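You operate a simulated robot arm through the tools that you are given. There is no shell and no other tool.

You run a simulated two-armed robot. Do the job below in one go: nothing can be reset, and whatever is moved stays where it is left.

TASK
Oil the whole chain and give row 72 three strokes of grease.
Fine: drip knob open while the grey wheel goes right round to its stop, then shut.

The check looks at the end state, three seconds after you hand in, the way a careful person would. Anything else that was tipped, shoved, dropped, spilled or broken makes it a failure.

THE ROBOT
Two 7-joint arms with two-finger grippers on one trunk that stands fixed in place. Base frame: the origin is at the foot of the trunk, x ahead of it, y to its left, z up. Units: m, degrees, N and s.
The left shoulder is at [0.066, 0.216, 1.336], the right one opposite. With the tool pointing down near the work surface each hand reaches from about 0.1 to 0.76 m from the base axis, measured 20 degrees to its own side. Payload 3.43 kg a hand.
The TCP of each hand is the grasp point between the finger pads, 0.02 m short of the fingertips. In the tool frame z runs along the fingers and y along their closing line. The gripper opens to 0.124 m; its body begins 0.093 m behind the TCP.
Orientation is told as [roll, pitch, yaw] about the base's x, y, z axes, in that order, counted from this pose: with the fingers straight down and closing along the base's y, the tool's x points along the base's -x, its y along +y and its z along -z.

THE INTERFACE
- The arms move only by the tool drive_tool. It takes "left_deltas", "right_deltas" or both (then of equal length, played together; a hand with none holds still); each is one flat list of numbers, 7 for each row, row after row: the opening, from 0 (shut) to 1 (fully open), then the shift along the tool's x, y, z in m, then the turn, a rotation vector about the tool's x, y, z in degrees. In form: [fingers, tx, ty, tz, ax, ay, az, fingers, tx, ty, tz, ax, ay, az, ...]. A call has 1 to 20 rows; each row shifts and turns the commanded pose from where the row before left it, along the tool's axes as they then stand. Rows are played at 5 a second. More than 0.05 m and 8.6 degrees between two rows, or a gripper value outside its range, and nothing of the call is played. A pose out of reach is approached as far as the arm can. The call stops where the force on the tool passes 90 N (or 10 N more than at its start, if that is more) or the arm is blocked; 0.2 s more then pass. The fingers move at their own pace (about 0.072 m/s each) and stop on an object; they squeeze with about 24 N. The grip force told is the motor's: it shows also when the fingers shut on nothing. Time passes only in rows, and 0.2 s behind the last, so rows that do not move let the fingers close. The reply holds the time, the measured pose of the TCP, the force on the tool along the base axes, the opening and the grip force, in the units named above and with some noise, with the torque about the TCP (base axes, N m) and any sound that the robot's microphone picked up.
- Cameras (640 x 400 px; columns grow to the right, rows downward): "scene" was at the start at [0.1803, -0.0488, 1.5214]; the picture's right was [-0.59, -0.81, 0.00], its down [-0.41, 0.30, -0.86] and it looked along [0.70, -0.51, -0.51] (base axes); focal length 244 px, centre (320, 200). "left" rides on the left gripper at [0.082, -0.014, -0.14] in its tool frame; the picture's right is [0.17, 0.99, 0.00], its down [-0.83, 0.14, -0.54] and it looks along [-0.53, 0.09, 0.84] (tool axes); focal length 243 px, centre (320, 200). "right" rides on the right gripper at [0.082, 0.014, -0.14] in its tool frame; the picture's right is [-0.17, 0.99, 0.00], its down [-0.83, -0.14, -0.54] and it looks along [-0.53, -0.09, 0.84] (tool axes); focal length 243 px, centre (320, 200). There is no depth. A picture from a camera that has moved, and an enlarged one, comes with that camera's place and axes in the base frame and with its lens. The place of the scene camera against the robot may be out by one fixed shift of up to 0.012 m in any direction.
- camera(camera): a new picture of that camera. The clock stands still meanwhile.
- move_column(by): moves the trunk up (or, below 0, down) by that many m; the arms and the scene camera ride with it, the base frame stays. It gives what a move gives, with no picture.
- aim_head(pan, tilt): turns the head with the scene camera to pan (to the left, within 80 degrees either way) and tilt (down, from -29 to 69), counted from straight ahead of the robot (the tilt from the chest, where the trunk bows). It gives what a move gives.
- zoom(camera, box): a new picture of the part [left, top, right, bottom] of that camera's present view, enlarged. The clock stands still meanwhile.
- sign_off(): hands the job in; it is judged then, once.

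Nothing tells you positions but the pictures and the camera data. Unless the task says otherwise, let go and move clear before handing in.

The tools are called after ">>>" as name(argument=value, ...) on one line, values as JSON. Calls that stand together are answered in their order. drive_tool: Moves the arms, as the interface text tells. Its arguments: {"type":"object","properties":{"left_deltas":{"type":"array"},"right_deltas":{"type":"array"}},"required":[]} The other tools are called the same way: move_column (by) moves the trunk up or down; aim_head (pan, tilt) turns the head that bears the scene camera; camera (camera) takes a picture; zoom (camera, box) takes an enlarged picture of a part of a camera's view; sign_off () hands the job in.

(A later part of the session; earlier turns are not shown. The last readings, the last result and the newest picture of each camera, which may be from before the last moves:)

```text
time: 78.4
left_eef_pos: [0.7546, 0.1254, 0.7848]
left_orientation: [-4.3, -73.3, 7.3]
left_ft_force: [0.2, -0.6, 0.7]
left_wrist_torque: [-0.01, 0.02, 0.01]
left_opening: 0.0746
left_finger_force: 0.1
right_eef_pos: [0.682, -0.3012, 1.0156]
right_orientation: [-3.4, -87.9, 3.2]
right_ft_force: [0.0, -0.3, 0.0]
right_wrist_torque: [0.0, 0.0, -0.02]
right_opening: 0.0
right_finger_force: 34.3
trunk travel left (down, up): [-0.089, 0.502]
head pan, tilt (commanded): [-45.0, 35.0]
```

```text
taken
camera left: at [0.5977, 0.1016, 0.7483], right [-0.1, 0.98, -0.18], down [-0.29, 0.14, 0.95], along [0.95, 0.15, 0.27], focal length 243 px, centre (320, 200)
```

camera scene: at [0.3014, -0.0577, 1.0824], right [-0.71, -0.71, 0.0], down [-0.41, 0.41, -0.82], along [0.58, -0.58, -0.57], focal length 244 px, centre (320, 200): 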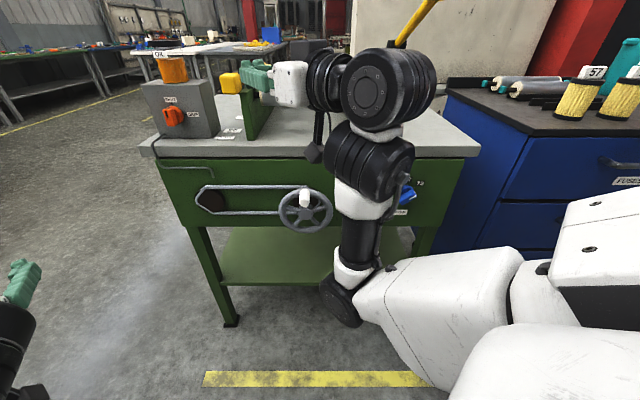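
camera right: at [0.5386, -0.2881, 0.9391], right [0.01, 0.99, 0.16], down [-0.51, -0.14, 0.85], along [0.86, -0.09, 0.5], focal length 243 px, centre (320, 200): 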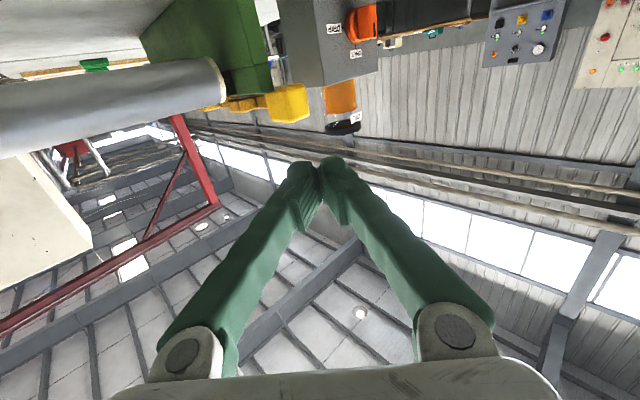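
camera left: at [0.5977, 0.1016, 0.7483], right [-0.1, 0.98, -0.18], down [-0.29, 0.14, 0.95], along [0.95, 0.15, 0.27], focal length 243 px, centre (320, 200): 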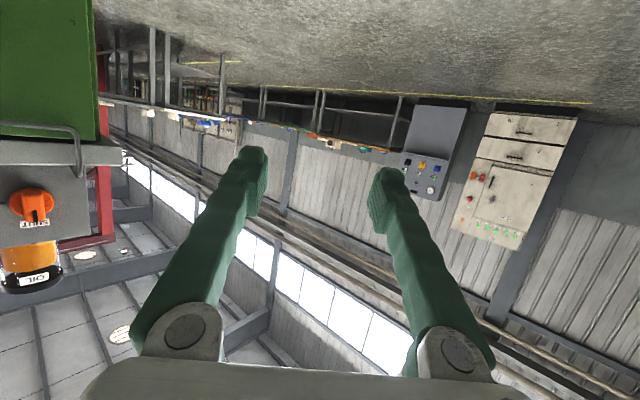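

Both hand cameras now see the orange drip knob. I'm zooming in to measure it.

>>> zoom(camera="right", box=[280, 0, 440, 100])

>>> zoom(camera="left", box=[0, 140, 128, 240])

>>> zoom(camera="scene", box=[130, 50, 290, 150])

>>> zoom(camera="scene", box=[180, 160, 340, 260])

```text
4.00 times, centred on (360, 50) of right
camera zoom: at [0.5386, -0.2881, 0.9391], right [0.01, 0.99, 0.16], down [-0.51, -0.14, 0.85], along [0.86, -0.09, 0.5], focal length 970 px, centre (160, 800)
```

zoom: 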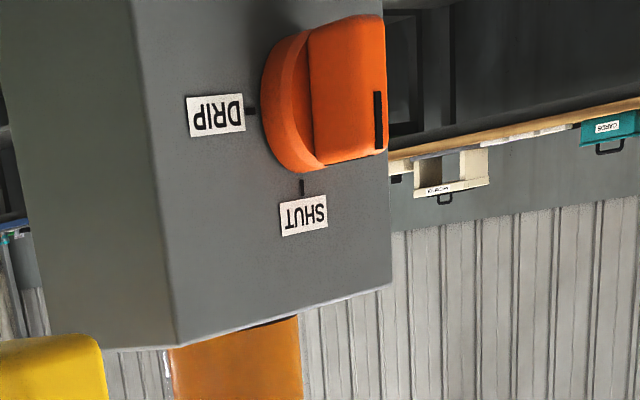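

```text
4.00 times, centred on (64, 190) of left
camera zoom: at [0.5977, 0.1016, 0.7483], right [-0.1, 0.98, -0.18], down [-0.29, 0.14, 0.95], along [0.95, 0.15, 0.27], focal length 970 px, centre (1344, 240)
```

zoom: 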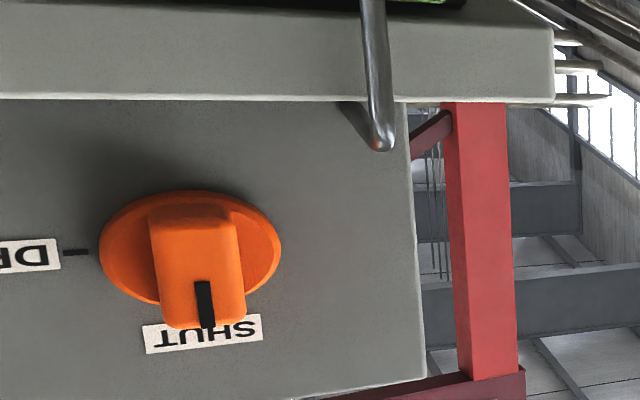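

```text
4.00 times, centred on (210, 100) of scene
camera zoom: at [0.3014, -0.0577, 1.0824], right [-0.71, -0.71, 0.0], down [-0.41, 0.41, -0.82], along [0.58, -0.58, -0.57], focal length 978 px, centre (760, 600)
```

zoom: 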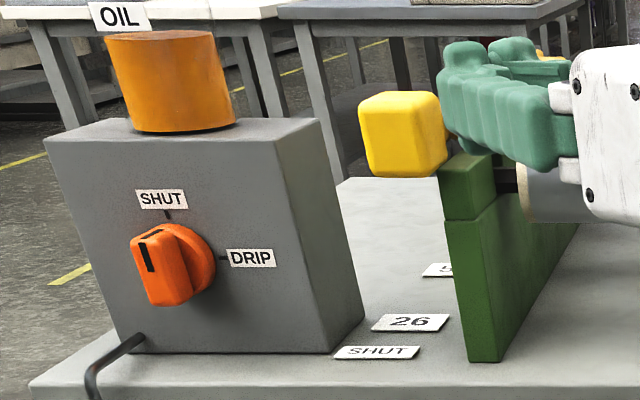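

```text
4.00 times, centred on (260, 210) of scene
camera zoom: at [0.3014, -0.0577, 1.0824], right [-0.71, -0.71, 0.0], down [-0.41, 0.41, -0.82], along [0.58, -0.58, -0.57], focal length 978 px, centre (560, 160)
```

zoom: 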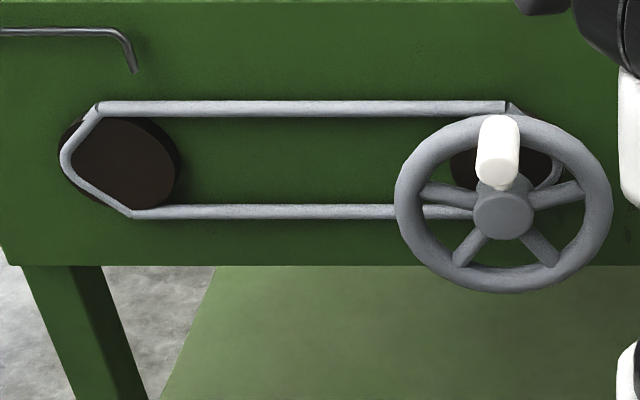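

The bar's front is centred at about (0.937, -0.214, 0.910), and the pointer is on SHUT. The plan is for the right hand to open the knob and swing out of the way while the left hand turns the wheel. First I'm parking the right hand high on the right, so I can look at the wheel and rehearse with the left.

>>> drive_tool(right_deltas=[0, -0.039, 0, 0.01, 0, 0, 0, 0, -0.039, 0, 0.01, 0, 0, 0, 0, -0.039, 0, 0.01, 0, 0, 0, 0, -0.039, 0, 0.01, 0, 0, 0, 0, -0.039, 0, 0.01, 0, 0, 0, 0, -0.039, 0, 0.01, 0, 0, 0, 0, 0, -0.0407, -0.0174, 7.5, 0, 0, 0, 0, -0.0426, -0.012, 7.5, 0, 0, 0, 0, -0.0438, -0.0063, 7.5, 0, 0, 0, 0, -0.0443, -0.0005, 7.5, 0, 0, 0, 0, -0.0439, 0.0053, 7.5, 0, 0, 0, 0, -0.0429, 0.011, 7.5, 0, 0, 0, 0, -0.0411, 0.0165, 0, 0, 0, 0, 0, -0.0411, 0.0165, 0, 0, 0, 0, 0, -0.0411, 0.0165, 0, 0, 0, 0, 0, -0.0411, 0.0165, 0, 0, 0])

>>> camera(camera="scene")

>>> zoom(camera="scene", box=[180, 160, 340, 260])

```text
time: 81.8
left_eef_pos: [0.755, 0.1242, 0.7862]
left_orientation: [-4.2, -73.4, 7.3]
left_ft_force: [0.2, 0.1, -0.5]
left_wrist_torque: [0.02, 0.0, 0.01]
left_opening: 0.0744
left_finger_force: 0.0
right_eef_pos: [0.5763, -0.7083, 1.2532]
right_orientation: [-49.6, -87.7, 4.4]
right_ft_force: [-0.2, 0.3, 0.1]
right_wrist_torque: [0.04, 0.0, 0.04]
right_opening: 0.0
right_finger_force: 34.9
trunk travel left (down, up): [-0.089, 0.502]
head pan, tilt (commanded): [-45.0, 35.0]
```

```text
taken
camera scene: at [0.3017, -0.058, 1.0822], right [-0.71, -0.71, 0.0], down [-0.41, 0.41, -0.82], along [0.58, -0.58, -0.57], focal length 244 px, centre (320, 200)
```

scene: 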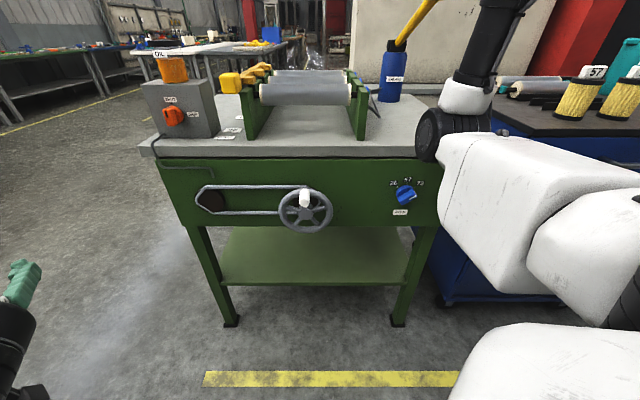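

```text
4.00 times, centred on (260, 210) of scene
camera zoom: at [0.3017, -0.058, 1.0822], right [-0.71, -0.71, 0.0], down [-0.41, 0.41, -0.82], along [0.58, -0.58, -0.57], focal length 978 px, centre (560, 160)
```

zoom: 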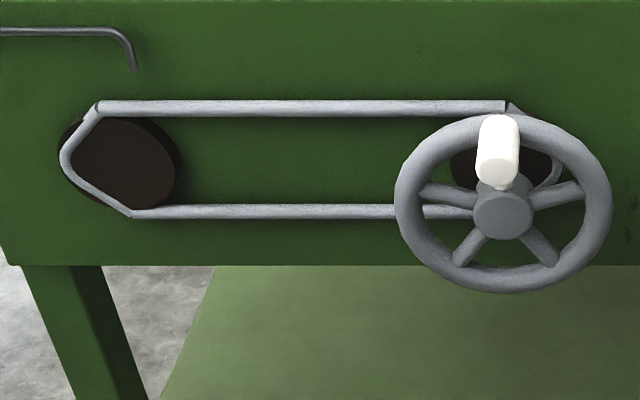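

The wheel is in clear view, with its hub near u -0.207 and the handle at the top. I'm bringing the left hand level in front of it, still well short, to measure the handle with its own camera.

>>> drive_tool(left_deltas=[0.6, 0.0026, -0.0377, -0.0219, 6.8, -2.17, 1.17, 0.6, 0.0026, -0.0401, -0.0172, 6.8, -2.17, 1.17, 0.6, 0.0026, -0.0419, -0.0121, 6.8, -2.17, 1.17, 0.6, 0.0026, -0.043, -0.0069, 6.8, -2.17, 1.17, 0.6, 0.0026, -0.0436, -0.0016, 6.8, -2.17, 1.17, 0.6, 0.0026, -0.0434, 0.0037, 6.8, -2.17, 1.17, 0.6, 0.0026, -0.0426, 0.0089, 6.8, -2.17, 1.17, 0.6, 0.0026, -0.0415, 0.0133, 0, 0, 0, 0.6, 0.0026, -0.0415, 0.0133, 0, 0, 0, 0.6, 0.0026, -0.0415, 0.0133, 0, 0, 0])

>>> camera(camera="scene")

>>> camera(camera="left")

```text
time: 82.6
left_eef_pos: [0.747, 0.0878, 0.8119]
left_orientation: [-47.0, -78.0, 38.7]
left_ft_force: [1.1, 0.7, 0.2]
left_wrist_torque: [0.01, -0.01, 0.03]
left_opening: 0.0745
left_finger_force: 0.1
left hand out of reach, approached as far as the arm can: row 1, 2, 3
right_eef_pos: [0.5756, -0.708, 1.254]
right_orientation: [-49.0, -87.8, 3.7]
right_ft_force: [-0.7, -0.5, -1.2]
right_wrist_torque: [0.01, 0.0, 0.02]
right_opening: 0.0
right_finger_force: 34.5
trunk travel left (down, up): [-0.089, 0.502]
head pan, tilt (commanded): [-45.0, 35.0]
stopped in row 3 (left hand): the arm was blocked; the commanded pose is now the measured one
```

```text
taken
camera scene: at [0.302, -0.0581, 1.0821], right [-0.71, -0.71, 0.0], down [-0.41, 0.41, -0.82], along [0.58, -0.58, -0.57], focal length 244 px, centre (320, 200)
```

scene: 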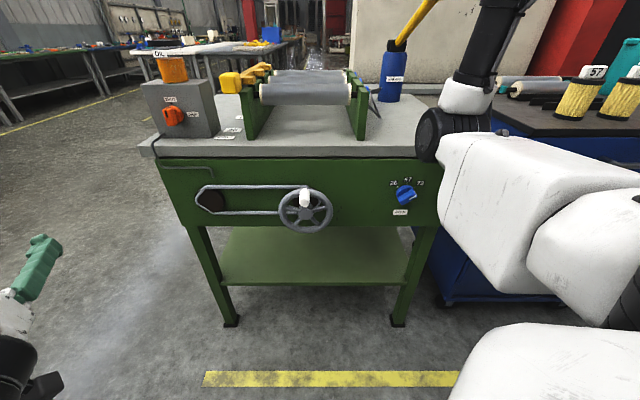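

```text
taken
camera left: at [0.5968, 0.0851, 0.7541], right [0.1, 0.94, -0.31], down [-0.38, 0.33, 0.87], along [0.92, 0.03, 0.39], focal length 243 px, centre (320, 200)
```

left: 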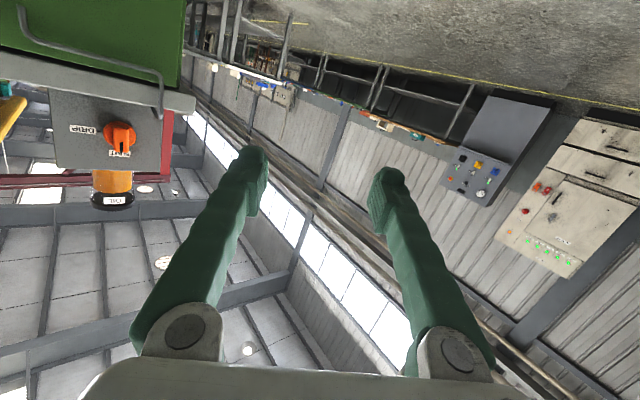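

The left arm blocked early. I'm turning the head to see how that arm is folded.

>>> aim_head(pan=10, tilt=45)

>>> camera(camera="scene")

```text
time: 83.8
left_eef_pos: [0.7483, 0.0865, 0.8134]
left_orientation: [-47.1, -78.1, 38.7]
left_ft_force: [-0.5, -0.2, 1.3]
left_wrist_torque: [0.0, 0.02, -0.03]
left_opening: 0.0742
left_finger_force: 0.1
right_eef_pos: [0.5773, -0.707, 1.2538]
right_orientation: [-48.7, -87.9, 3.7]
right_ft_force: [0.1, -0.6, 0.8]
right_wrist_torque: [0.02, 0.05, -0.02]
right_opening: 0.0001
right_finger_force: 35.1
trunk travel left (down, up): [-0.089, 0.502]
head pan, tilt (commanded): [10.0, 45.0]
```

```text
taken
camera scene: at [0.3197, 0.0186, 1.0674], right [0.17, -0.98, 0.0], down [-0.7, -0.12, -0.71], along [0.7, 0.12, -0.71], focal length 244 px, centre (320, 200)
```

scene: 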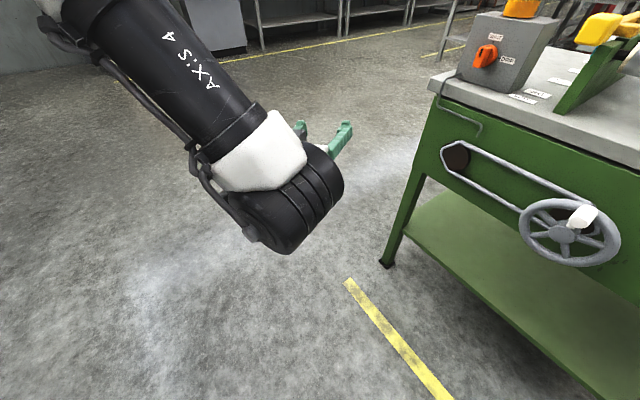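

The left elbow is up and out. I'll use the same fix as on the right: level the hand, stretch the left arm straight forward beside the bench, then draw back so the elbow drops.

>>> drive_tool(left_deltas=[0.6, 0, 0, 0.01, 0, -4, 4.45, 0.6, 0, 0, 0.01, 0, -4, 4.45, 0.6, -0.02, 0, 0.04, 0, 0, 0, 0.6, -0.02, 0, 0.04, 0, 0, 0, 0.6, -0.02, 0, 0.04, 0, 0, 0, 0.6, -0.02, 0, 0.04, 0, 0, 0, 0.6, -0.02, 0, 0.02, 0, 0, 0])

>>> camera(camera="scene")

```text
time: 84.5
left_eef_pos: [0.8062, 0.1469, 0.825]
left_orientation: [-77.4, -83.8, 75.8]
left_ft_force: [-0.3, -0.2, 0.0]
left_wrist_torque: [0.0, 0.04, 0.03]
left_opening: 0.0744
left_finger_force: 0.1
left hand out of reach, approached as far as the arm can: row 1, 2
right_eef_pos: [0.5757, -0.7076, 1.2541]
right_orientation: [-49.0, -87.8, 3.7]
right_ft_force: [0.1, -0.4, -1.1]
right_wrist_torque: [0.04, 0.02, 0.03]
right_opening: 0.0001
right_finger_force: 34.7
trunk travel left (down, up): [-0.089, 0.502]
head pan, tilt (commanded): [10.0, 45.0]
stopped in row 3 (left hand): the arm was blocked; the commanded pose is now the measured one
```

```text
taken
camera scene: at [0.3193, 0.018, 1.0675], right [0.17, -0.98, 0.0], down [-0.7, -0.12, -0.71], along [0.7, 0.12, -0.71], focal length 244 px, centre (320, 200)
```

scene: 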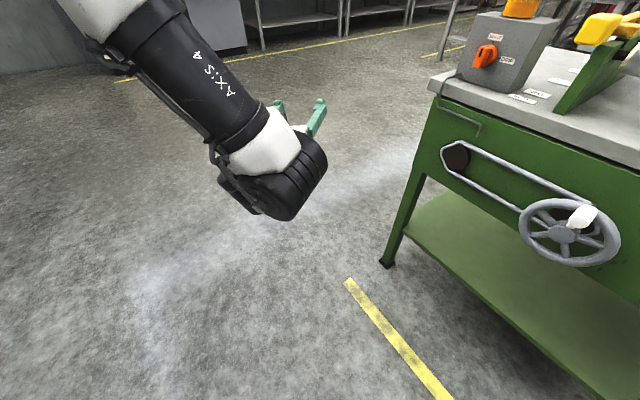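

>>> drive_tool(left_deltas=[0.6, -0.02, 0, 0.03, 0, 0, 0, 0.6, -0.02, 0, 0.03, 0, 0, 0, 0.6, -0.02, 0, 0.03, 0, 0, 0, 0.6, -0.02, 0, 0.03, 0, 0, 0, 0.6, -0.02, 0, 0.02, 0, 0, 0])

>>> camera(camera="scene")

```text
time: 85.7
left_eef_pos: [0.9264, 0.1032, 0.8648]
left_orientation: [-79.3, -83.6, 77.9]
left_ft_force: [0.3, -0.4, -0.2]
left_wrist_torque: [-0.01, 0.01, 0.0]
left_opening: 0.0745
left_finger_force: 0.0
left hand out of reach, approached as far as the arm can: row 2, 3, 4, 5
right_eef_pos: [0.5764, -0.7059, 1.2543]
right_orientation: [-49.3, -87.7, 3.9]
right_ft_force: [0.1, -0.9, -0.2]
right_wrist_torque: [0.0, 0.01, 0.02]
right_opening: 0.0
right_finger_force: 34.5
trunk travel left (down, up): [-0.089, 0.502]
head pan, tilt (commanded): [10.0, 45.0]
```

```text
taken
camera scene: at [0.3198, 0.0188, 1.0673], right [0.17, -0.98, 0.0], down [-0.7, -0.12, -0.71], along [0.7, 0.12, -0.71], focal length 244 px, centre (320, 200)
```

scene: 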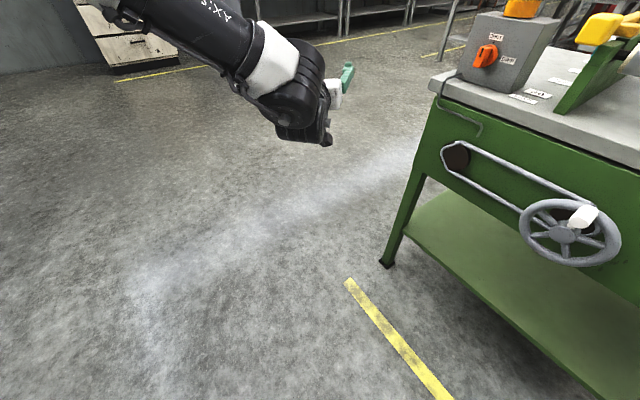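

The left arm's wrist is at its limit for pointing right, so it's better to use the right arm for the wheel as well. I'm drawing the left hand back out of the way, then raising the trunk a little and bringing the right hand round in front of the wheel to test its reach.

>>> drive_tool(left_deltas=[0.6, 0, 0.03, -0.035, 0, 0, 0, 0.6, 0, 0.03, -0.035, 0, 0, 0, 0.6, 0, 0.03, -0.035, 0, 0, 0, 0.6, 0, 0.03, -0.035, 0, 0, 0])

>>> move_column(by=0.12)

>>> aim_head(pan=-45, tilt=38)

>>> camera(camera="scene")

```text
time: 86.7
left_eef_pos: [0.7821, 0.2136, 0.8452]
left_orientation: [-77.2, -84.0, 75.3]
left_ft_force: [0.6, 0.7, -0.4]
left_wrist_torque: [-0.02, 0.06, 0.0]
left_opening: 0.0745
left_finger_force: 0.1
left hand out of reach, approached as far as the arm can: row 1, 2, 3
right_eef_pos: [0.5766, -0.7084, 1.252]
right_orientation: [-45.1, -87.7, 0.1]
right_ft_force: [0.5, -0.8, -0.3]
right_wrist_torque: [-0.05, -0.02, 0.07]
right_opening: 0.0001
right_finger_force: 34.1
trunk travel left (down, up): [-0.089, 0.502]
head pan, tilt (commanded): [10.0, 45.0]
```

```text
time: 88.2
left_eef_pos: [0.7531, 0.2169, 1.0392]
left_orientation: [-125.5, -82.9, 123.6]
left_ft_force: [1.0, -0.2, 0.2]
left_wrist_torque: [-0.02, 0.02, 0.02]
left_opening: 0.0746
left_finger_force: 0.1
right_eef_pos: [0.5773, -0.7065, 1.3732]
right_orientation: [-48.5, -87.7, 3.4]
right_ft_force: [-0.2, -0.4, -0.3]
right_wrist_torque: [-0.04, 0.0, 0.02]
right_opening: 0.0
right_finger_force: 34.2
trunk travel left (down, up): [-0.209, 0.382]
head pan, tilt (commanded): [10.0, 45.0]
```

```text
time: 89.5
left_eef_pos: [0.7526, 0.2165, 1.0388]
left_orientation: [-125.9, -82.7, 124.0]
left_ft_force: [0.5, 0.3, 0.0]
left_wrist_torque: [-0.02, -0.04, 0.01]
left_opening: 0.0743
left_finger_force: 0.1
right_eef_pos: [0.5756, -0.7069, 1.3731]
right_orientation: [-49.0, -87.8, 3.9]
right_ft_force: [-0.8, -0.7, -0.4]
right_wrist_torque: [0.0, -0.01, -0.01]
right_opening: 0.0003
right_finger_force: 34.1
trunk travel left (down, up): [-0.209, 0.382]
head pan, tilt (commanded): [-45.0, 38.0]
```

```text
taken
camera scene: at [0.2535, -0.0564, 1.217], right [-0.71, -0.71, 0.0], down [-0.44, 0.43, -0.79], along [0.56, -0.56, -0.62], focal length 244 px, centre (320, 200)
```

scene: 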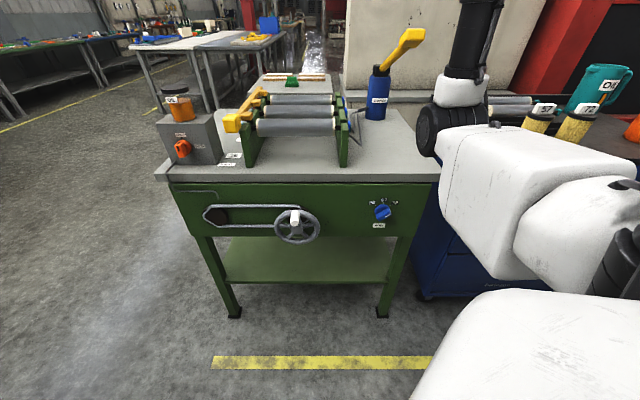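

The view is clear and everything is in place. I'm sliding the right hand left and back at height, above and in front of the wheel.

>>> drive_tool(right_deltas=[0.3, 0, 0.0331, -0.0262, 0, 0, 0, 0.3, 0, 0.0331, -0.0262, 0, 0, 0, 0.3, 0, 0.0331, -0.0262, 0, 0, 0, 0.3, 0, 0.0331, -0.0262, 0, 0, 0, 0.3, 0, 0.0331, -0.0262, 0, 0, 0, 0.3, 0, 0.0331, -0.0262, 0, 0, 0, 0.3, 0, 0.0331, -0.0262, 0, 0, 0, 0.3, 0, 0.0331, -0.0262, 0, 0, 0, 0.3, 0, 0.0331, -0.0262, 0, -2, 0])

>>> camera(camera="scene")

```text
time: 91.5
left_eef_pos: [0.752, 0.2177, 1.0385]
left_orientation: [-125.9, -82.8, 123.8]
left_ft_force: [-0.1, 1.3, 0.4]
left_wrist_torque: [0.01, 0.0, 0.0]
left_opening: 0.0743
left_finger_force: 0.0
right_eef_pos: [0.6284, -0.5073, 1.3311]
right_orientation: [-92.0, -88.4, 46.8]
right_ft_force: [0.7, 0.0, 0.3]
right_wrist_torque: [0.02, 0.03, -0.05]
right_opening: 0.037
right_finger_force: 0.0
right hand out of reach, approached as far as the arm can: row 4, 5, 6, 7, 8, 9
trunk travel left (down, up): [-0.209, 0.382]
head pan, tilt (commanded): [-45.0, 38.0]
```

```text
taken
camera scene: at [0.2536, -0.0559, 1.217], right [-0.71, -0.71, 0.0], down [-0.44, 0.43, -0.79], along [0.56, -0.56, -0.62], focal length 244 px, centre (320, 200)
```

scene: 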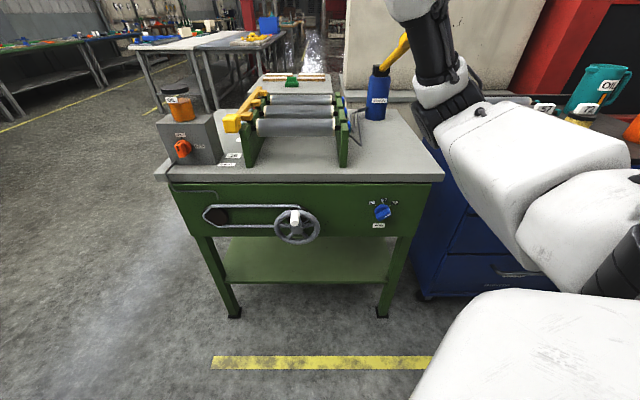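

Pointing that far right isn't possible with the hand so far left. From the right shoulder the wheel lies about 14° to the right, so I'm turning the hand to roughly that heading while moving over.

>>> drive_tool(right_deltas=[0.3, 0.0167, 0.0271, -0.02, -7, 0, 0, 0.3, 0.0167, 0.0293, -0.0166, -7, 0, 0, 0.3, 0.0167, 0.0311, -0.0128, -7, 0, 0, 0.3, 0.0167, 0.0324, -0.009, -7, 0, 0, 0.3, 0.0167, 0.0333, -0.0049, -6, 0, 0, 0.3, 0.0167, 0.0337, -0.0009, 0, 0, 0])

>>> camera(camera="scene")

>>> camera(camera="right")

```text
time: 92.8
left_eef_pos: [0.7536, 0.2174, 1.0388]
left_orientation: [-125.9, -82.7, 124.0]
left_ft_force: [-0.8, -0.6, 0.3]
left_wrist_torque: [0.01, -0.01, -0.01]
left_opening: 0.0744
left_finger_force: 0.1
right_eef_pos: [0.6589, -0.3126, 1.2238]
right_orientation: [-72.8, -88.2, 61.8]
right_ft_force: [0.7, 0.4, 0.0]
right_wrist_torque: [-0.03, -0.02, 0.0]
right_opening: 0.0373
right_finger_force: 0.0
trunk travel left (down, up): [-0.209, 0.382]
head pan, tilt (commanded): [-45.0, 38.0]
```

```text
taken
camera scene: at [0.2535, -0.0563, 1.217], right [-0.71, -0.71, 0.0], down [-0.44, 0.44, -0.79], along [0.56, -0.56, -0.62], focal length 244 px, centre (320, 200)
```

scene: 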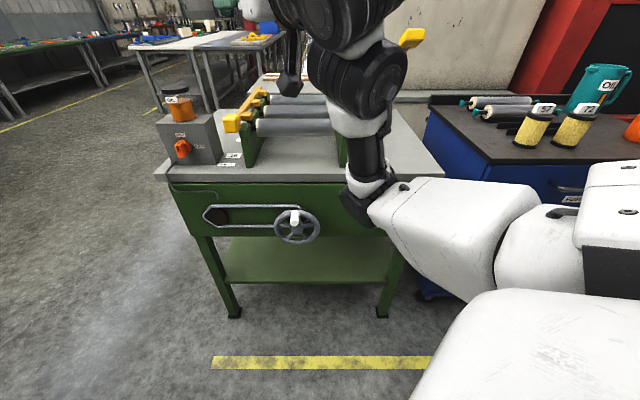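

```text
taken
camera right: at [0.5228, -0.2748, 1.1427], right [0.19, 0.97, 0.14], down [-0.54, -0.01, 0.84], along [0.82, -0.23, 0.53], focal length 243 px, centre (320, 200)
```

right: 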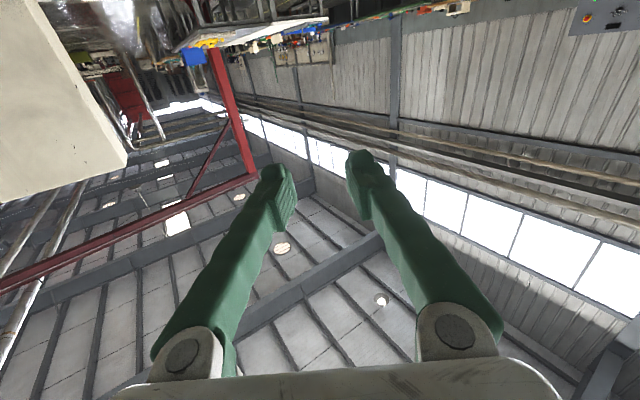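

Good heading and posture. I'm lowering the hand in front of the bench towards wheel height, in two checked steps.

>>> drive_tool(right_deltas=[0.3, 0.042, 0, -0.008, 0, 0, 0, 0.3, 0.042, 0, -0.008, 0, 0, 0, 0.3, 0.042, 0, -0.008, 0, 0, 0, 0.3, 0.042, 0, -0.008, 0, 0, 0, 0.3, 0.042, 0, -0.008, 0, 0, 0])

>>> camera(camera="scene")

```text
time: 94.0
left_eef_pos: [0.7526, 0.2174, 1.038]
left_orientation: [-125.3, -82.8, 123.4]
left_ft_force: [0.4, 0.0, 1.1]
left_wrist_torque: [0.03, -0.04, -0.01]
left_opening: 0.0747
left_finger_force: 0.1
right_eef_pos: [0.6566, -0.304, 1.0507]
right_orientation: [155.2, -88.3, -166.5]
right_ft_force: [0.8, 0.5, 0.3]
right_wrist_torque: [-0.01, 0.03, -0.08]
right_opening: 0.0375
right_finger_force: 0.0
right hand out of reach, approached as far as the arm can: row 3, 4, 5
trunk travel left (down, up): [-0.209, 0.382]
head pan, tilt (commanded): [-45.0, 38.0]
```

```text
taken
camera scene: at [0.2542, -0.0556, 1.217], right [-0.71, -0.71, 0.0], down [-0.44, 0.43, -0.79], along [0.56, -0.56, -0.62], focal length 244 px, centre (320, 200)
```

scene: 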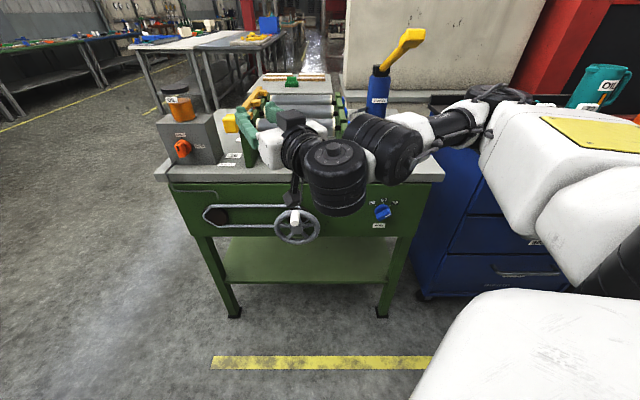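

The elbow flipped outward again. I'll redo it the way that worked for the row knob: go up, straighten the arm, draw back and down with the elbow low, then lower the trunk like a lift.

>>> move_column(by=0.33)

>>> camera(camera="scene")

```text
time: 97.3
left_eef_pos: [0.6455, 0.216, 1.6021]
left_orientation: [-168.9, -64.0, 166.1]
left_ft_force: [-0.4, -0.6, -0.3]
left_wrist_torque: [0.01, 0.01, 0.01]
left_opening: 0.0744
left_finger_force: 0.2
right_eef_pos: [0.654, -0.3057, 1.3563]
right_orientation: [-71.2, -88.1, 60.2]
right_ft_force: [-0.7, 0.4, 0.3]
right_wrist_torque: [-0.01, -0.02, 0.03]
right_opening: 0.0372
right_finger_force: 0.1
trunk travel left (down, up): [-0.539, 0.052]
head pan, tilt (commanded): [-45.0, 38.0]
```

```text
taken
camera scene: at [0.1343, -0.0565, 1.5698], right [-0.71, -0.71, 0.0], down [-0.44, 0.44, -0.79], along [0.56, -0.56, -0.62], focal length 244 px, centre (320, 200)
```

scene: 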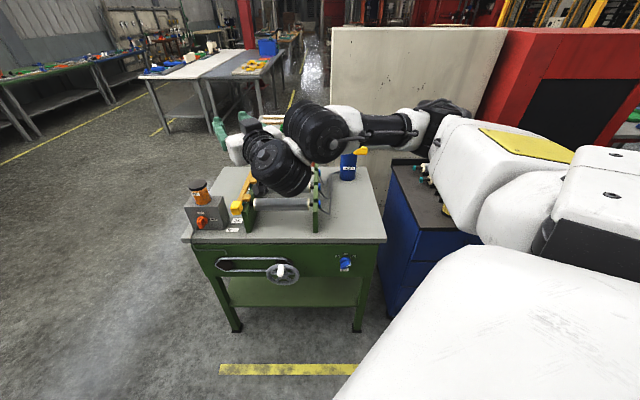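

>>> drive_tool(right_deltas=[0.3, -0.0075, -0.0075, 0.04, 0, 0, 0, 0.3, -0.0075, -0.0075, 0.04, 0, 0, 0, 0.3, -0.0075, -0.0075, 0.04, 0, 0, 0, 0.3, -0.0075, -0.0075, 0.04, 0, 0, 0])

>>> camera(camera="scene")

```text
time: 98.3
left_eef_pos: [0.6483, 0.2162, 1.6028]
left_orientation: [-168.9, -64.2, 166.0]
left_ft_force: [1.7, -0.1, -0.1]
left_wrist_torque: [0.01, -0.03, 0.01]
left_opening: 0.0746
left_finger_force: 0.1
right_eef_pos: [0.8087, -0.3637, 1.3868]
right_orientation: [-69.3, -88.0, 58.3]
right_ft_force: [1.3, 1.5, 0.5]
right_wrist_torque: [-0.02, 0.01, -0.01]
right_opening: 0.0374
right_finger_force: 0.0
trunk travel left (down, up): [-0.539, 0.052]
head pan, tilt (commanded): [-45.0, 38.0]
```

```text
taken
camera scene: at [0.1375, -0.0559, 1.5695], right [-0.71, -0.71, 0.0], down [-0.44, 0.43, -0.79], along [0.56, -0.56, -0.62], focal length 244 px, centre (320, 200)
```

scene: 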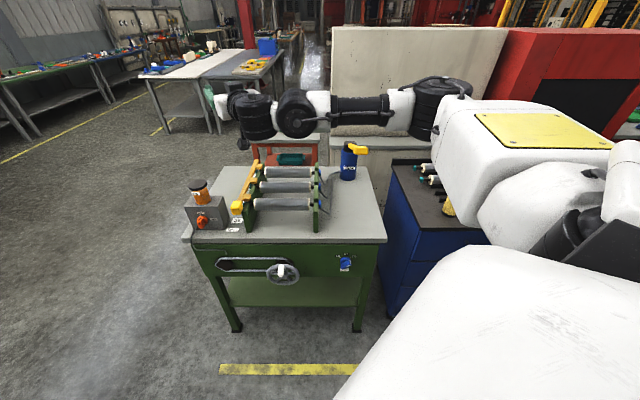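

Nearly straight. I'm drawing back and down so the elbow drops.

>>> drive_tool(right_deltas=[0.3, 0.03, 0, -0.03, 0, 0, 0, 0.3, 0.03, 0, -0.03, 0, 0, 0, 0.3, 0.03, 0, -0.03, 0, 0, 0, 0.3, 0.03, 0, -0.03, 0, 0, 0])

>>> camera(camera="scene")

```text
time: 99.3
left_eef_pos: [0.6443, 0.2148, 1.6034]
left_orientation: [-169.1, -64.0, 166.3]
left_ft_force: [-0.6, -0.1, -0.4]
left_wrist_torque: [-0.01, 0.01, 0.04]
left_opening: 0.0746
left_finger_force: 0.0
right_eef_pos: [0.6845, -0.3463, 1.2684]
right_orientation: [-73.5, -88.4, 62.2]
right_ft_force: [0.7, 0.2, 0.1]
right_wrist_torque: [-0.01, -0.01, 0.02]
right_opening: 0.037
right_finger_force: 0.0
trunk travel left (down, up): [-0.539, 0.052]
head pan, tilt (commanded): [-45.0, 38.0]
```

```text
taken
camera scene: at [0.1335, -0.0576, 1.5699], right [-0.71, -0.71, 0.0], down [-0.44, 0.44, -0.79], along [0.56, -0.56, -0.62], focal length 244 px, centre (320, 200)
```

scene: 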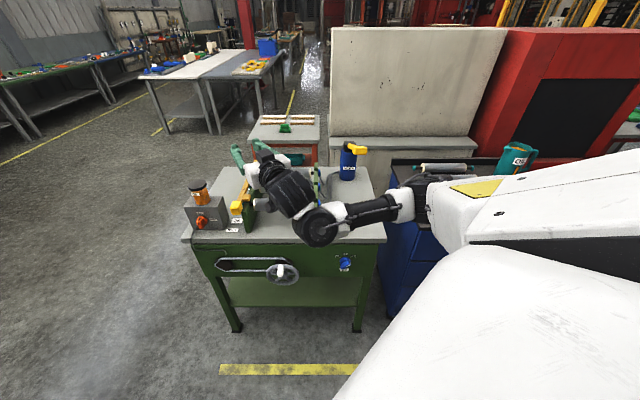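

>>> drive_tool(right_deltas=[0.3, 0.03, 0, -0.01, 0, 0, 0, 0.3, 0.03, 0, -0.01, 0, 0, 0, 0.3, 0.03, 0, -0.01, 0, 0, 0, 0.3, 0.03, 0, -0.005, 0, 0, 0, 0.3, 0.03, 0, 0, 0, 0, 0])

>>> camera(camera="scene")

```text
time: 100.5
left_eef_pos: [0.6451, 0.2151, 1.605]
left_orientation: [-169.0, -64.0, 166.2]
left_ft_force: [-0.6, 0.5, -0.2]
left_wrist_torque: [0.01, 0.0, -0.01]
left_opening: 0.0743
left_finger_force: 0.0
right_eef_pos: [0.6493, -0.3425, 1.1192]
right_orientation: [-74.6, -88.2, 63.4]
right_ft_force: [-0.4, -0.6, 0.1]
right_wrist_torque: [0.05, -0.01, 0.01]
right_opening: 0.037
right_finger_force: 0.1
trunk travel left (down, up): [-0.539, 0.052]
head pan, tilt (commanded): [-45.0, 38.0]
```

```text
taken
camera scene: at [0.1339, -0.0566, 1.5699], right [-0.71, -0.71, 0.0], down [-0.44, 0.44, -0.79], along [0.56, -0.56, -0.62], focal length 244 px, centre (320, 200)
```

scene: 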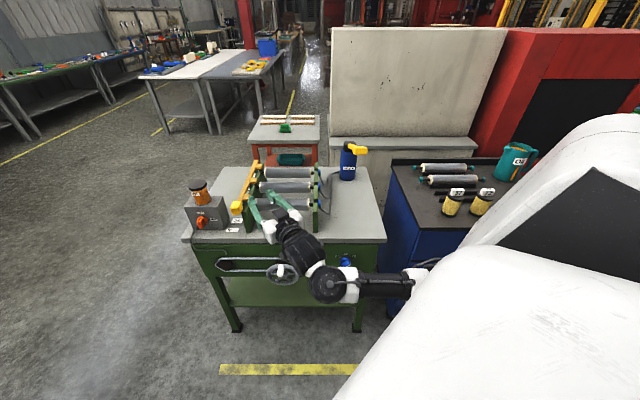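

That worked: the hand is at z 1.12 in front of the wheel with a relaxed arm. I'm backing up slightly and lowering the trunk.

>>> drive_tool(right_deltas=[0.3, 0.01, 0, -0.03, 0, 0, 0, 0.3, 0.01, 0, -0.03, 0, 0, 0])

>>> move_column(by=-0.2)

>>> camera(camera="scene")

>>> camera(camera="right")

```text
time: 101.1
left_eef_pos: [0.6446, 0.2154, 1.6038]
left_orientation: [-169.0, -63.9, 166.2]
left_ft_force: [-0.2, -0.1, 0.7]
left_wrist_torque: [-0.01, -0.01, 0.0]
left_opening: 0.0744
left_finger_force: 0.1
right_eef_pos: [0.5893, -0.3323, 1.1003]
right_orientation: [-75.2, -88.3, 64.1]
right_ft_force: [0.3, 0.3, -0.2]
right_wrist_torque: [0.0, 0.01, 0.06]
right_opening: 0.0371
right_finger_force: 0.1
trunk travel left (down, up): [-0.539, 0.052]
head pan, tilt (commanded): [-45.0, 38.0]
```

```text
time: 103.3
left_eef_pos: [0.6798, 0.2147, 1.352]
left_orientation: [-165.3, -69.3, 162.8]
left_ft_force: [-0.8, -0.6, -0.1]
left_wrist_torque: [0.01, -0.01, -0.04]
left_opening: 0.0744
left_finger_force: 0.1
right_eef_pos: [0.5892, -0.3319, 0.8999]
right_orientation: [-74.1, -88.2, 63.1]
right_ft_force: [0.3, 0.8, 0.0]
right_wrist_torque: [0.0, 0.03, -0.01]
right_opening: 0.0371
right_finger_force: 0.0
trunk travel left (down, up): [-0.339, 0.252]
head pan, tilt (commanded): [-45.0, 38.0]
```

```text
taken
camera scene: at [0.2145, -0.0563, 1.3528], right [-0.71, -0.71, 0.0], down [-0.44, 0.44, -0.79], along [0.56, -0.56, -0.62], focal length 244 px, centre (320, 200)
```

scene: 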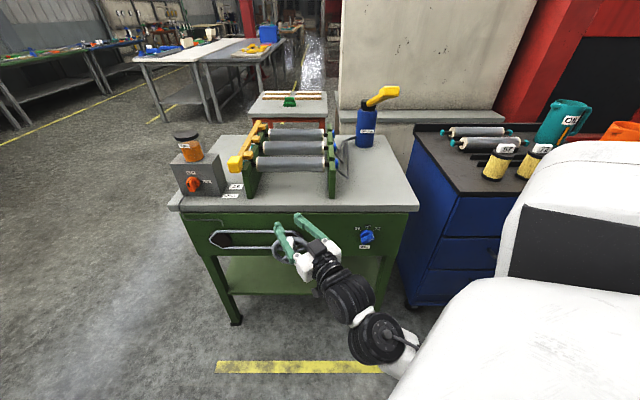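

```text
taken
camera right: at [0.4544, -0.2945, 0.8182], right [0.19, 0.97, 0.14], down [-0.54, -0.01, 0.84], along [0.82, -0.24, 0.53], focal length 243 px, centre (320, 200)
```

right: 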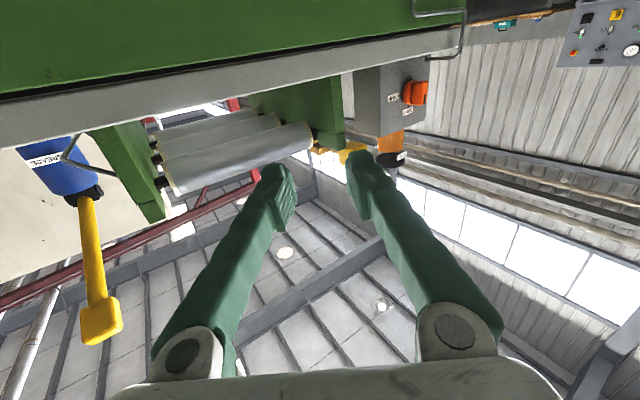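

Excellent posture. I'm lowering the hand a bit more, to handle height and still short of it, to get the wheel in the hand camera's view.

>>> drive_tool(right_deltas=[0.4, 0.04, 0, -0.012, 0, 0, 0, 0.4, 0.04, 0, -0.012, 0, 0, 0, 0.4, 0.04, 0, -0.012, 0, 0, 0])

>>> camera(camera="scene")

>>> camera(camera="right")

```text
time: 104.1
left_eef_pos: [0.6784, 0.2172, 1.3527]
left_orientation: [-165.1, -69.2, 162.7]
left_ft_force: [-0.4, 0.0, -0.4]
left_wrist_torque: [0.02, 0.0, 0.02]
left_opening: 0.0743
left_finger_force: 0.1
right_eef_pos: [0.5512, -0.3284, 0.7793]
right_orientation: [-74.8, -88.2, 63.7]
right_ft_force: [-0.1, -0.4, -0.1]
right_wrist_torque: [0.01, -0.04, 0.04]
right_opening: 0.0496
right_finger_force: 0.1
trunk travel left (down, up): [-0.339, 0.252]
head pan, tilt (commanded): [-45.0, 38.0]
```

```text
taken
camera scene: at [0.2145, -0.0564, 1.3528], right [-0.71, -0.71, 0.0], down [-0.44, 0.44, -0.79], along [0.56, -0.56, -0.62], focal length 244 px, centre (320, 200)
```

scene: 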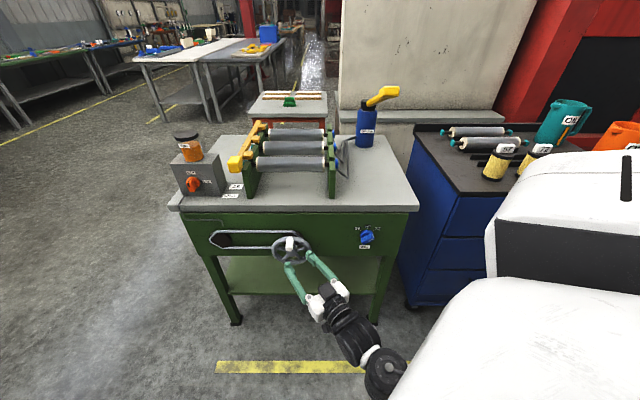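

```text
taken
camera right: at [0.4168, -0.2912, 0.6977], right [0.19, 0.97, 0.14], down [-0.54, -0.01, 0.84], along [0.82, -0.23, 0.53], focal length 243 px, centre (320, 200)
```

right: 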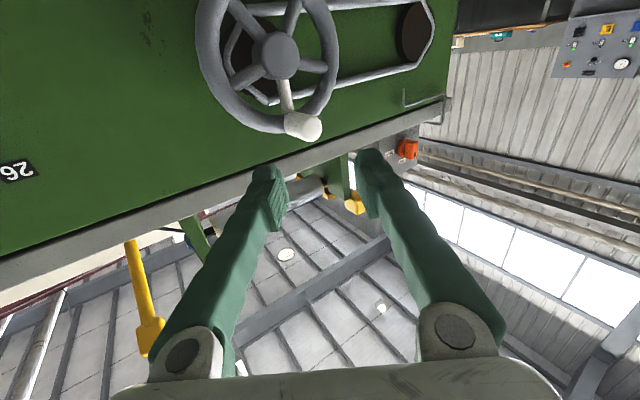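

The handle is a round white cylinder on the rim. I'm zooming in to get its exact position and the wheel's geometry.

>>> zoom(camera="right", box=[190, 0, 350, 100])

>>> zoom(camera="right", box=[250, 80, 346, 140])

>>> zoom(camera="scene", box=[250, 215, 346, 275])

```text
4.00 times, centred on (270, 50) of right
camera zoom: at [0.4168, -0.2912, 0.6977], right [0.19, 0.97, 0.14], down [-0.54, -0.01, 0.84], along [0.82, -0.23, 0.53], focal length 970 px, centre (520, 800)
```

zoom: 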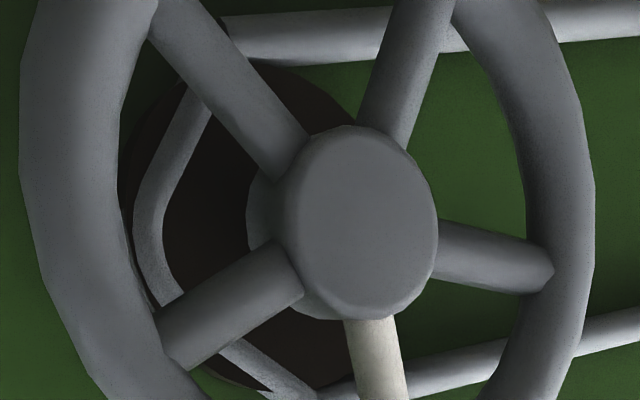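

```text
6.67 times, centred on (298, 110) of right
camera zoom: at [0.4168, -0.2912, 0.6977], right [0.19, 0.97, 0.14], down [-0.54, -0.01, 0.84], along [0.82, -0.23, 0.53], focal length 1618 px, centre (467, 800)
```

zoom: 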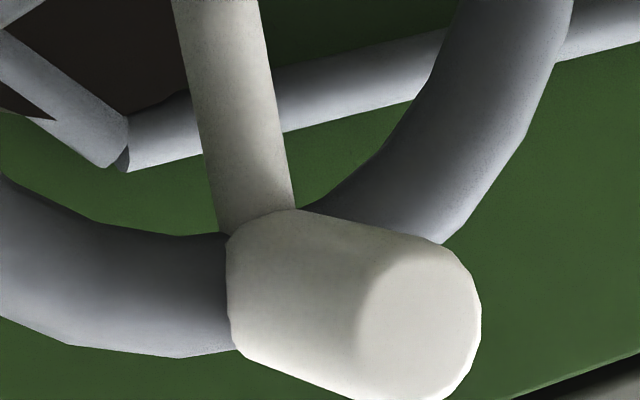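

```text
6.67 times, centred on (298, 245) of scene
camera zoom: at [0.2145, -0.0564, 1.3528], right [-0.71, -0.71, 0.0], down [-0.44, 0.44, -0.79], along [0.56, -0.56, -0.62], focal length 1629 px, centre (467, -100)
```

zoom: 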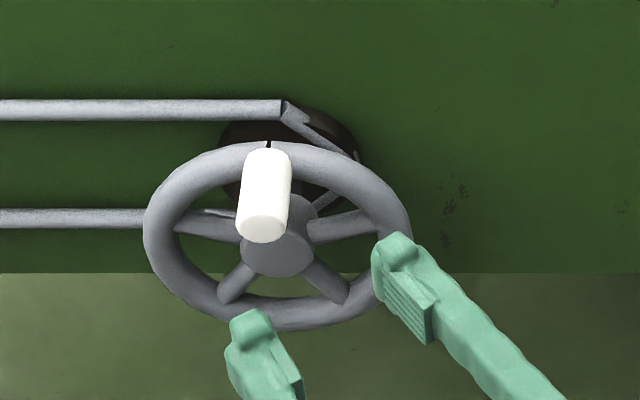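

The wheel axis is at u≈-0.202, z≈0.698, and the handle is 61 mm above it, spanning v 0.698–0.75. I'm checking how far the hand can yaw towards the wheel's axis here.

>>> drive_tool(right_deltas=[0.4, 0, 0, 0, 7, 0, 0, 0.4, 0, 0, 0, 7, 0, 0, 0.4, 0, 0, 0, 7, 0, 0])

>>> camera(camera="scene")

```text
time: 104.9
left_eef_pos: [0.6802, 0.2171, 1.3522]
left_orientation: [-165.2, -69.2, 162.6]
left_ft_force: [0.3, 0.2, 0.8]
left_wrist_torque: [0.04, -0.02, -0.02]
left_opening: 0.0746
left_finger_force: 0.0
right_eef_pos: [0.5515, -0.3291, 0.7789]
right_orientation: [-93.1, -88.2, 60.8]
right_ft_force: [0.1, -0.8, -0.6]
right_wrist_torque: [0.02, 0.02, -0.02]
right_opening: 0.0496
right_finger_force: 0.0
trunk travel left (down, up): [-0.339, 0.252]
head pan, tilt (commanded): [-45.0, 38.0]
```

```text
taken
camera scene: at [0.2151, -0.0555, 1.3527], right [-0.71, -0.71, 0.0], down [-0.44, 0.43, -0.79], along [0.56, -0.56, -0.62], focal length 244 px, centre (320, 200)
```

scene: 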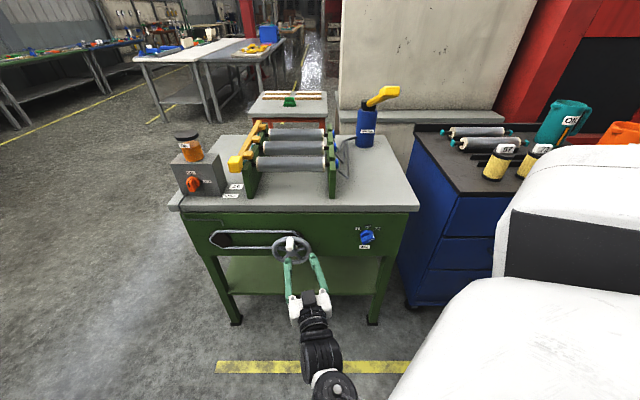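

>>> drive_tool(right_deltas=[0.4, 0, 0, 0, 6, 0, 0, 0.4, 0, 0, 0, 6, -1.8, 0])

>>> camera(camera="scene")

>>> camera(camera="right")

```text
time: 105.5
left_eef_pos: [0.68, 0.215, 1.3523]
left_orientation: [-165.4, -69.2, 162.9]
left_ft_force: [0.7, -1.0, 0.0]
left_wrist_torque: [-0.01, 0.01, 0.02]
left_opening: 0.0742
left_finger_force: 0.2
right_eef_pos: [0.5543, -0.351, 0.7834]
right_orientation: [-135.7, -81.3, 93.9]
right_ft_force: [-0.4, -0.2, -0.5]
right_wrist_torque: [0.0, -0.02, -0.02]
right_opening: 0.0497
right_finger_force: 0.0
trunk travel left (down, up): [-0.339, 0.252]
head pan, tilt (commanded): [-45.0, 38.0]
```

```text
taken
camera scene: at [0.2152, -0.0571, 1.3526], right [-0.71, -0.71, 0.0], down [-0.44, 0.44, -0.79], along [0.56, -0.56, -0.62], focal length 244 px, centre (320, 200)
```

scene: 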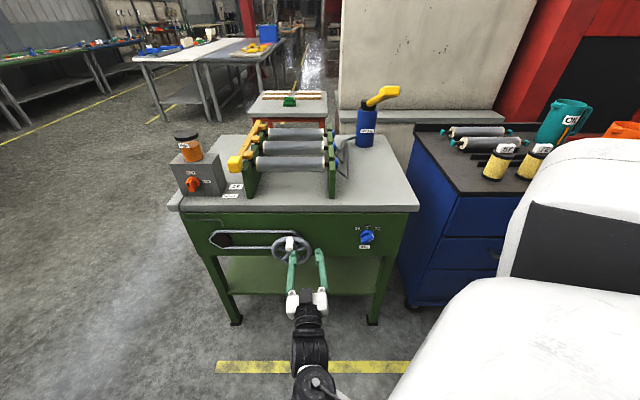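

```text
taken
camera right: at [0.4602, -0.2621, 0.6852], right [0.66, 0.75, 0.06], down [-0.5, 0.38, 0.78], along [0.56, -0.54, 0.62], focal length 243 px, centre (320, 200)
```

right: 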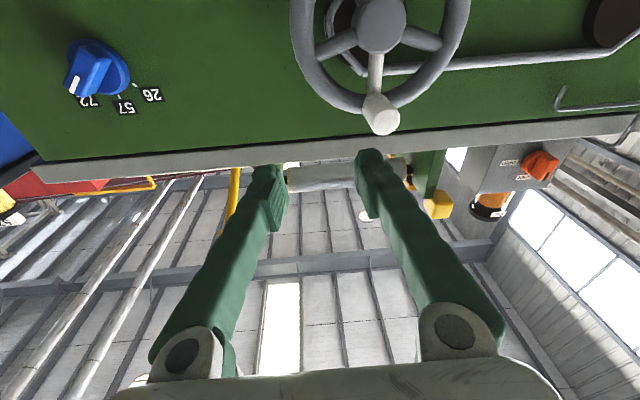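

At 42° the wrist is at its limit, but 30° is comfortable. I'm setting a 30° heading level with the handle, about 9 cm short, and rehearsing a full circle in the air.

>>> drive_tool(right_deltas=[0.4, 0, 0, 0, -5.9, 2.8, 3.35, 0.4, 0, 0, 0, -5.9, 2.8, 3.35, 0.4, 0.0122, 0.0189, -0.0049, 0, 0, 0, 0.4, 0.0122, 0.0189, -0.0049, 0, 0, 0, 0.4, 0, 0, 0, 0, 0, 0])

>>> camera(camera="right")

```text
time: 106.7
left_eef_pos: [0.6793, 0.2162, 1.3533]
left_orientation: [-165.2, -69.3, 162.7]
left_ft_force: [-0.2, -0.8, -1.2]
left_wrist_torque: [0.04, 0.0, -0.02]
left_opening: 0.0743
left_finger_force: 0.1
right_eef_pos: [0.5647, -0.307, 0.7611]
right_orientation: [68.0, -88.8, -98.1]
right_ft_force: [-0.6, 0.3, 0.4]
right_wrist_torque: [-0.02, -0.05, 0.0]
right_opening: 0.0494
right_finger_force: 0.1
trunk travel left (down, up): [-0.339, 0.252]
head pan, tilt (commanded): [-45.0, 38.0]
```

```text
taken
camera right: at [0.4523, -0.2236, 0.6796], right [0.49, 0.85, 0.19], down [-0.54, 0.13, 0.83], along [0.68, -0.51, 0.52], focal length 243 px, centre (320, 200)
```

right: 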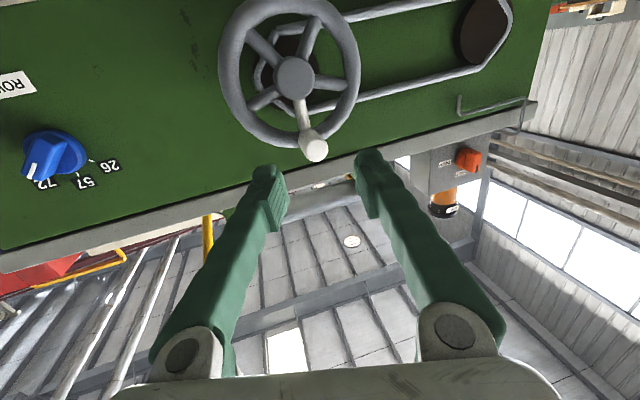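

>>> drive_tool(right_deltas=[0.4, 0.0082, -0.0295, -0.0079, 0, 0, 0, 0.4, 0.0223, -0.0215, -0.0058, 0, 0, 0, 0.4, 0.0305, -0.0079, -0.0021, 0, 0, 0, 0.4, 0.0305, 0.0079, 0.0021, 0, 0, 0, 0.4, 0.0223, 0.0215, 0.0058, 0, 0, 0, 0.4, 0.0082, 0.0295, 0.0079, 0, 0, 0, 0.4, -0.0082, 0.0295, 0.0079, 0, 0, 0, 0.4, -0.0223, 0.0215, 0.0058, 0, 0, 0, 0.4, -0.0305, 0.0079, 0.0021, 0, 0, 0, 0.4, -0.0305, -0.0079, -0.0021, 0, 0, 0, 0.4, -0.0223, -0.0215, -0.0058, 0, 0, 0, 0.4, -0.0082, -0.0295, -0.0079, 0, 0, 0])

>>> camera(camera="scene")

```text
time: 108.0
left_eef_pos: [0.6785, 0.215, 1.3515]
left_orientation: [-165.1, -69.3, 162.7]
left_ft_force: [0.0, 0.5, -0.4]
left_wrist_torque: [-0.01, -0.01, 0.02]
left_opening: 0.0747
left_finger_force: 0.0
right_eef_pos: [0.5537, -0.3374, 0.6427]
right_orientation: [-122.3, -87.8, 93.1]
right_ft_force: [-0.7, 0.4, 0.8]
right_wrist_torque: [0.02, -0.03, 0.01]
right_opening: 0.0498
right_finger_force: 0.1
trunk travel left (down, up): [-0.339, 0.252]
head pan, tilt (commanded): [-45.0, 38.0]
stopped in row 6 (right hand): the arm was blocked; the commanded pose is now the measured one
```

```text
taken
camera scene: at [0.2149, -0.0564, 1.3527], right [-0.71, -0.71, 0.0], down [-0.44, 0.44, -0.79], along [0.56, -0.56, -0.62], focal length 244 px, centre (320, 200)
```

scene: 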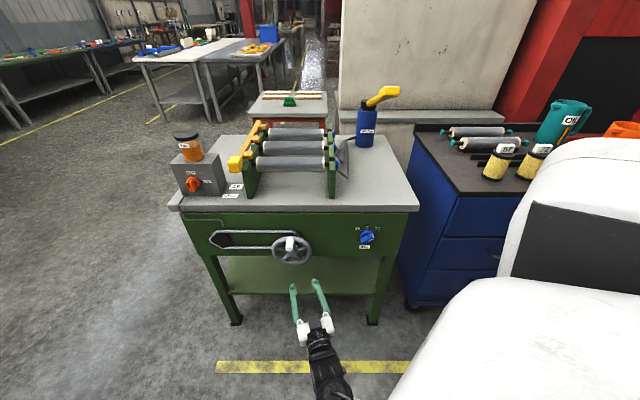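

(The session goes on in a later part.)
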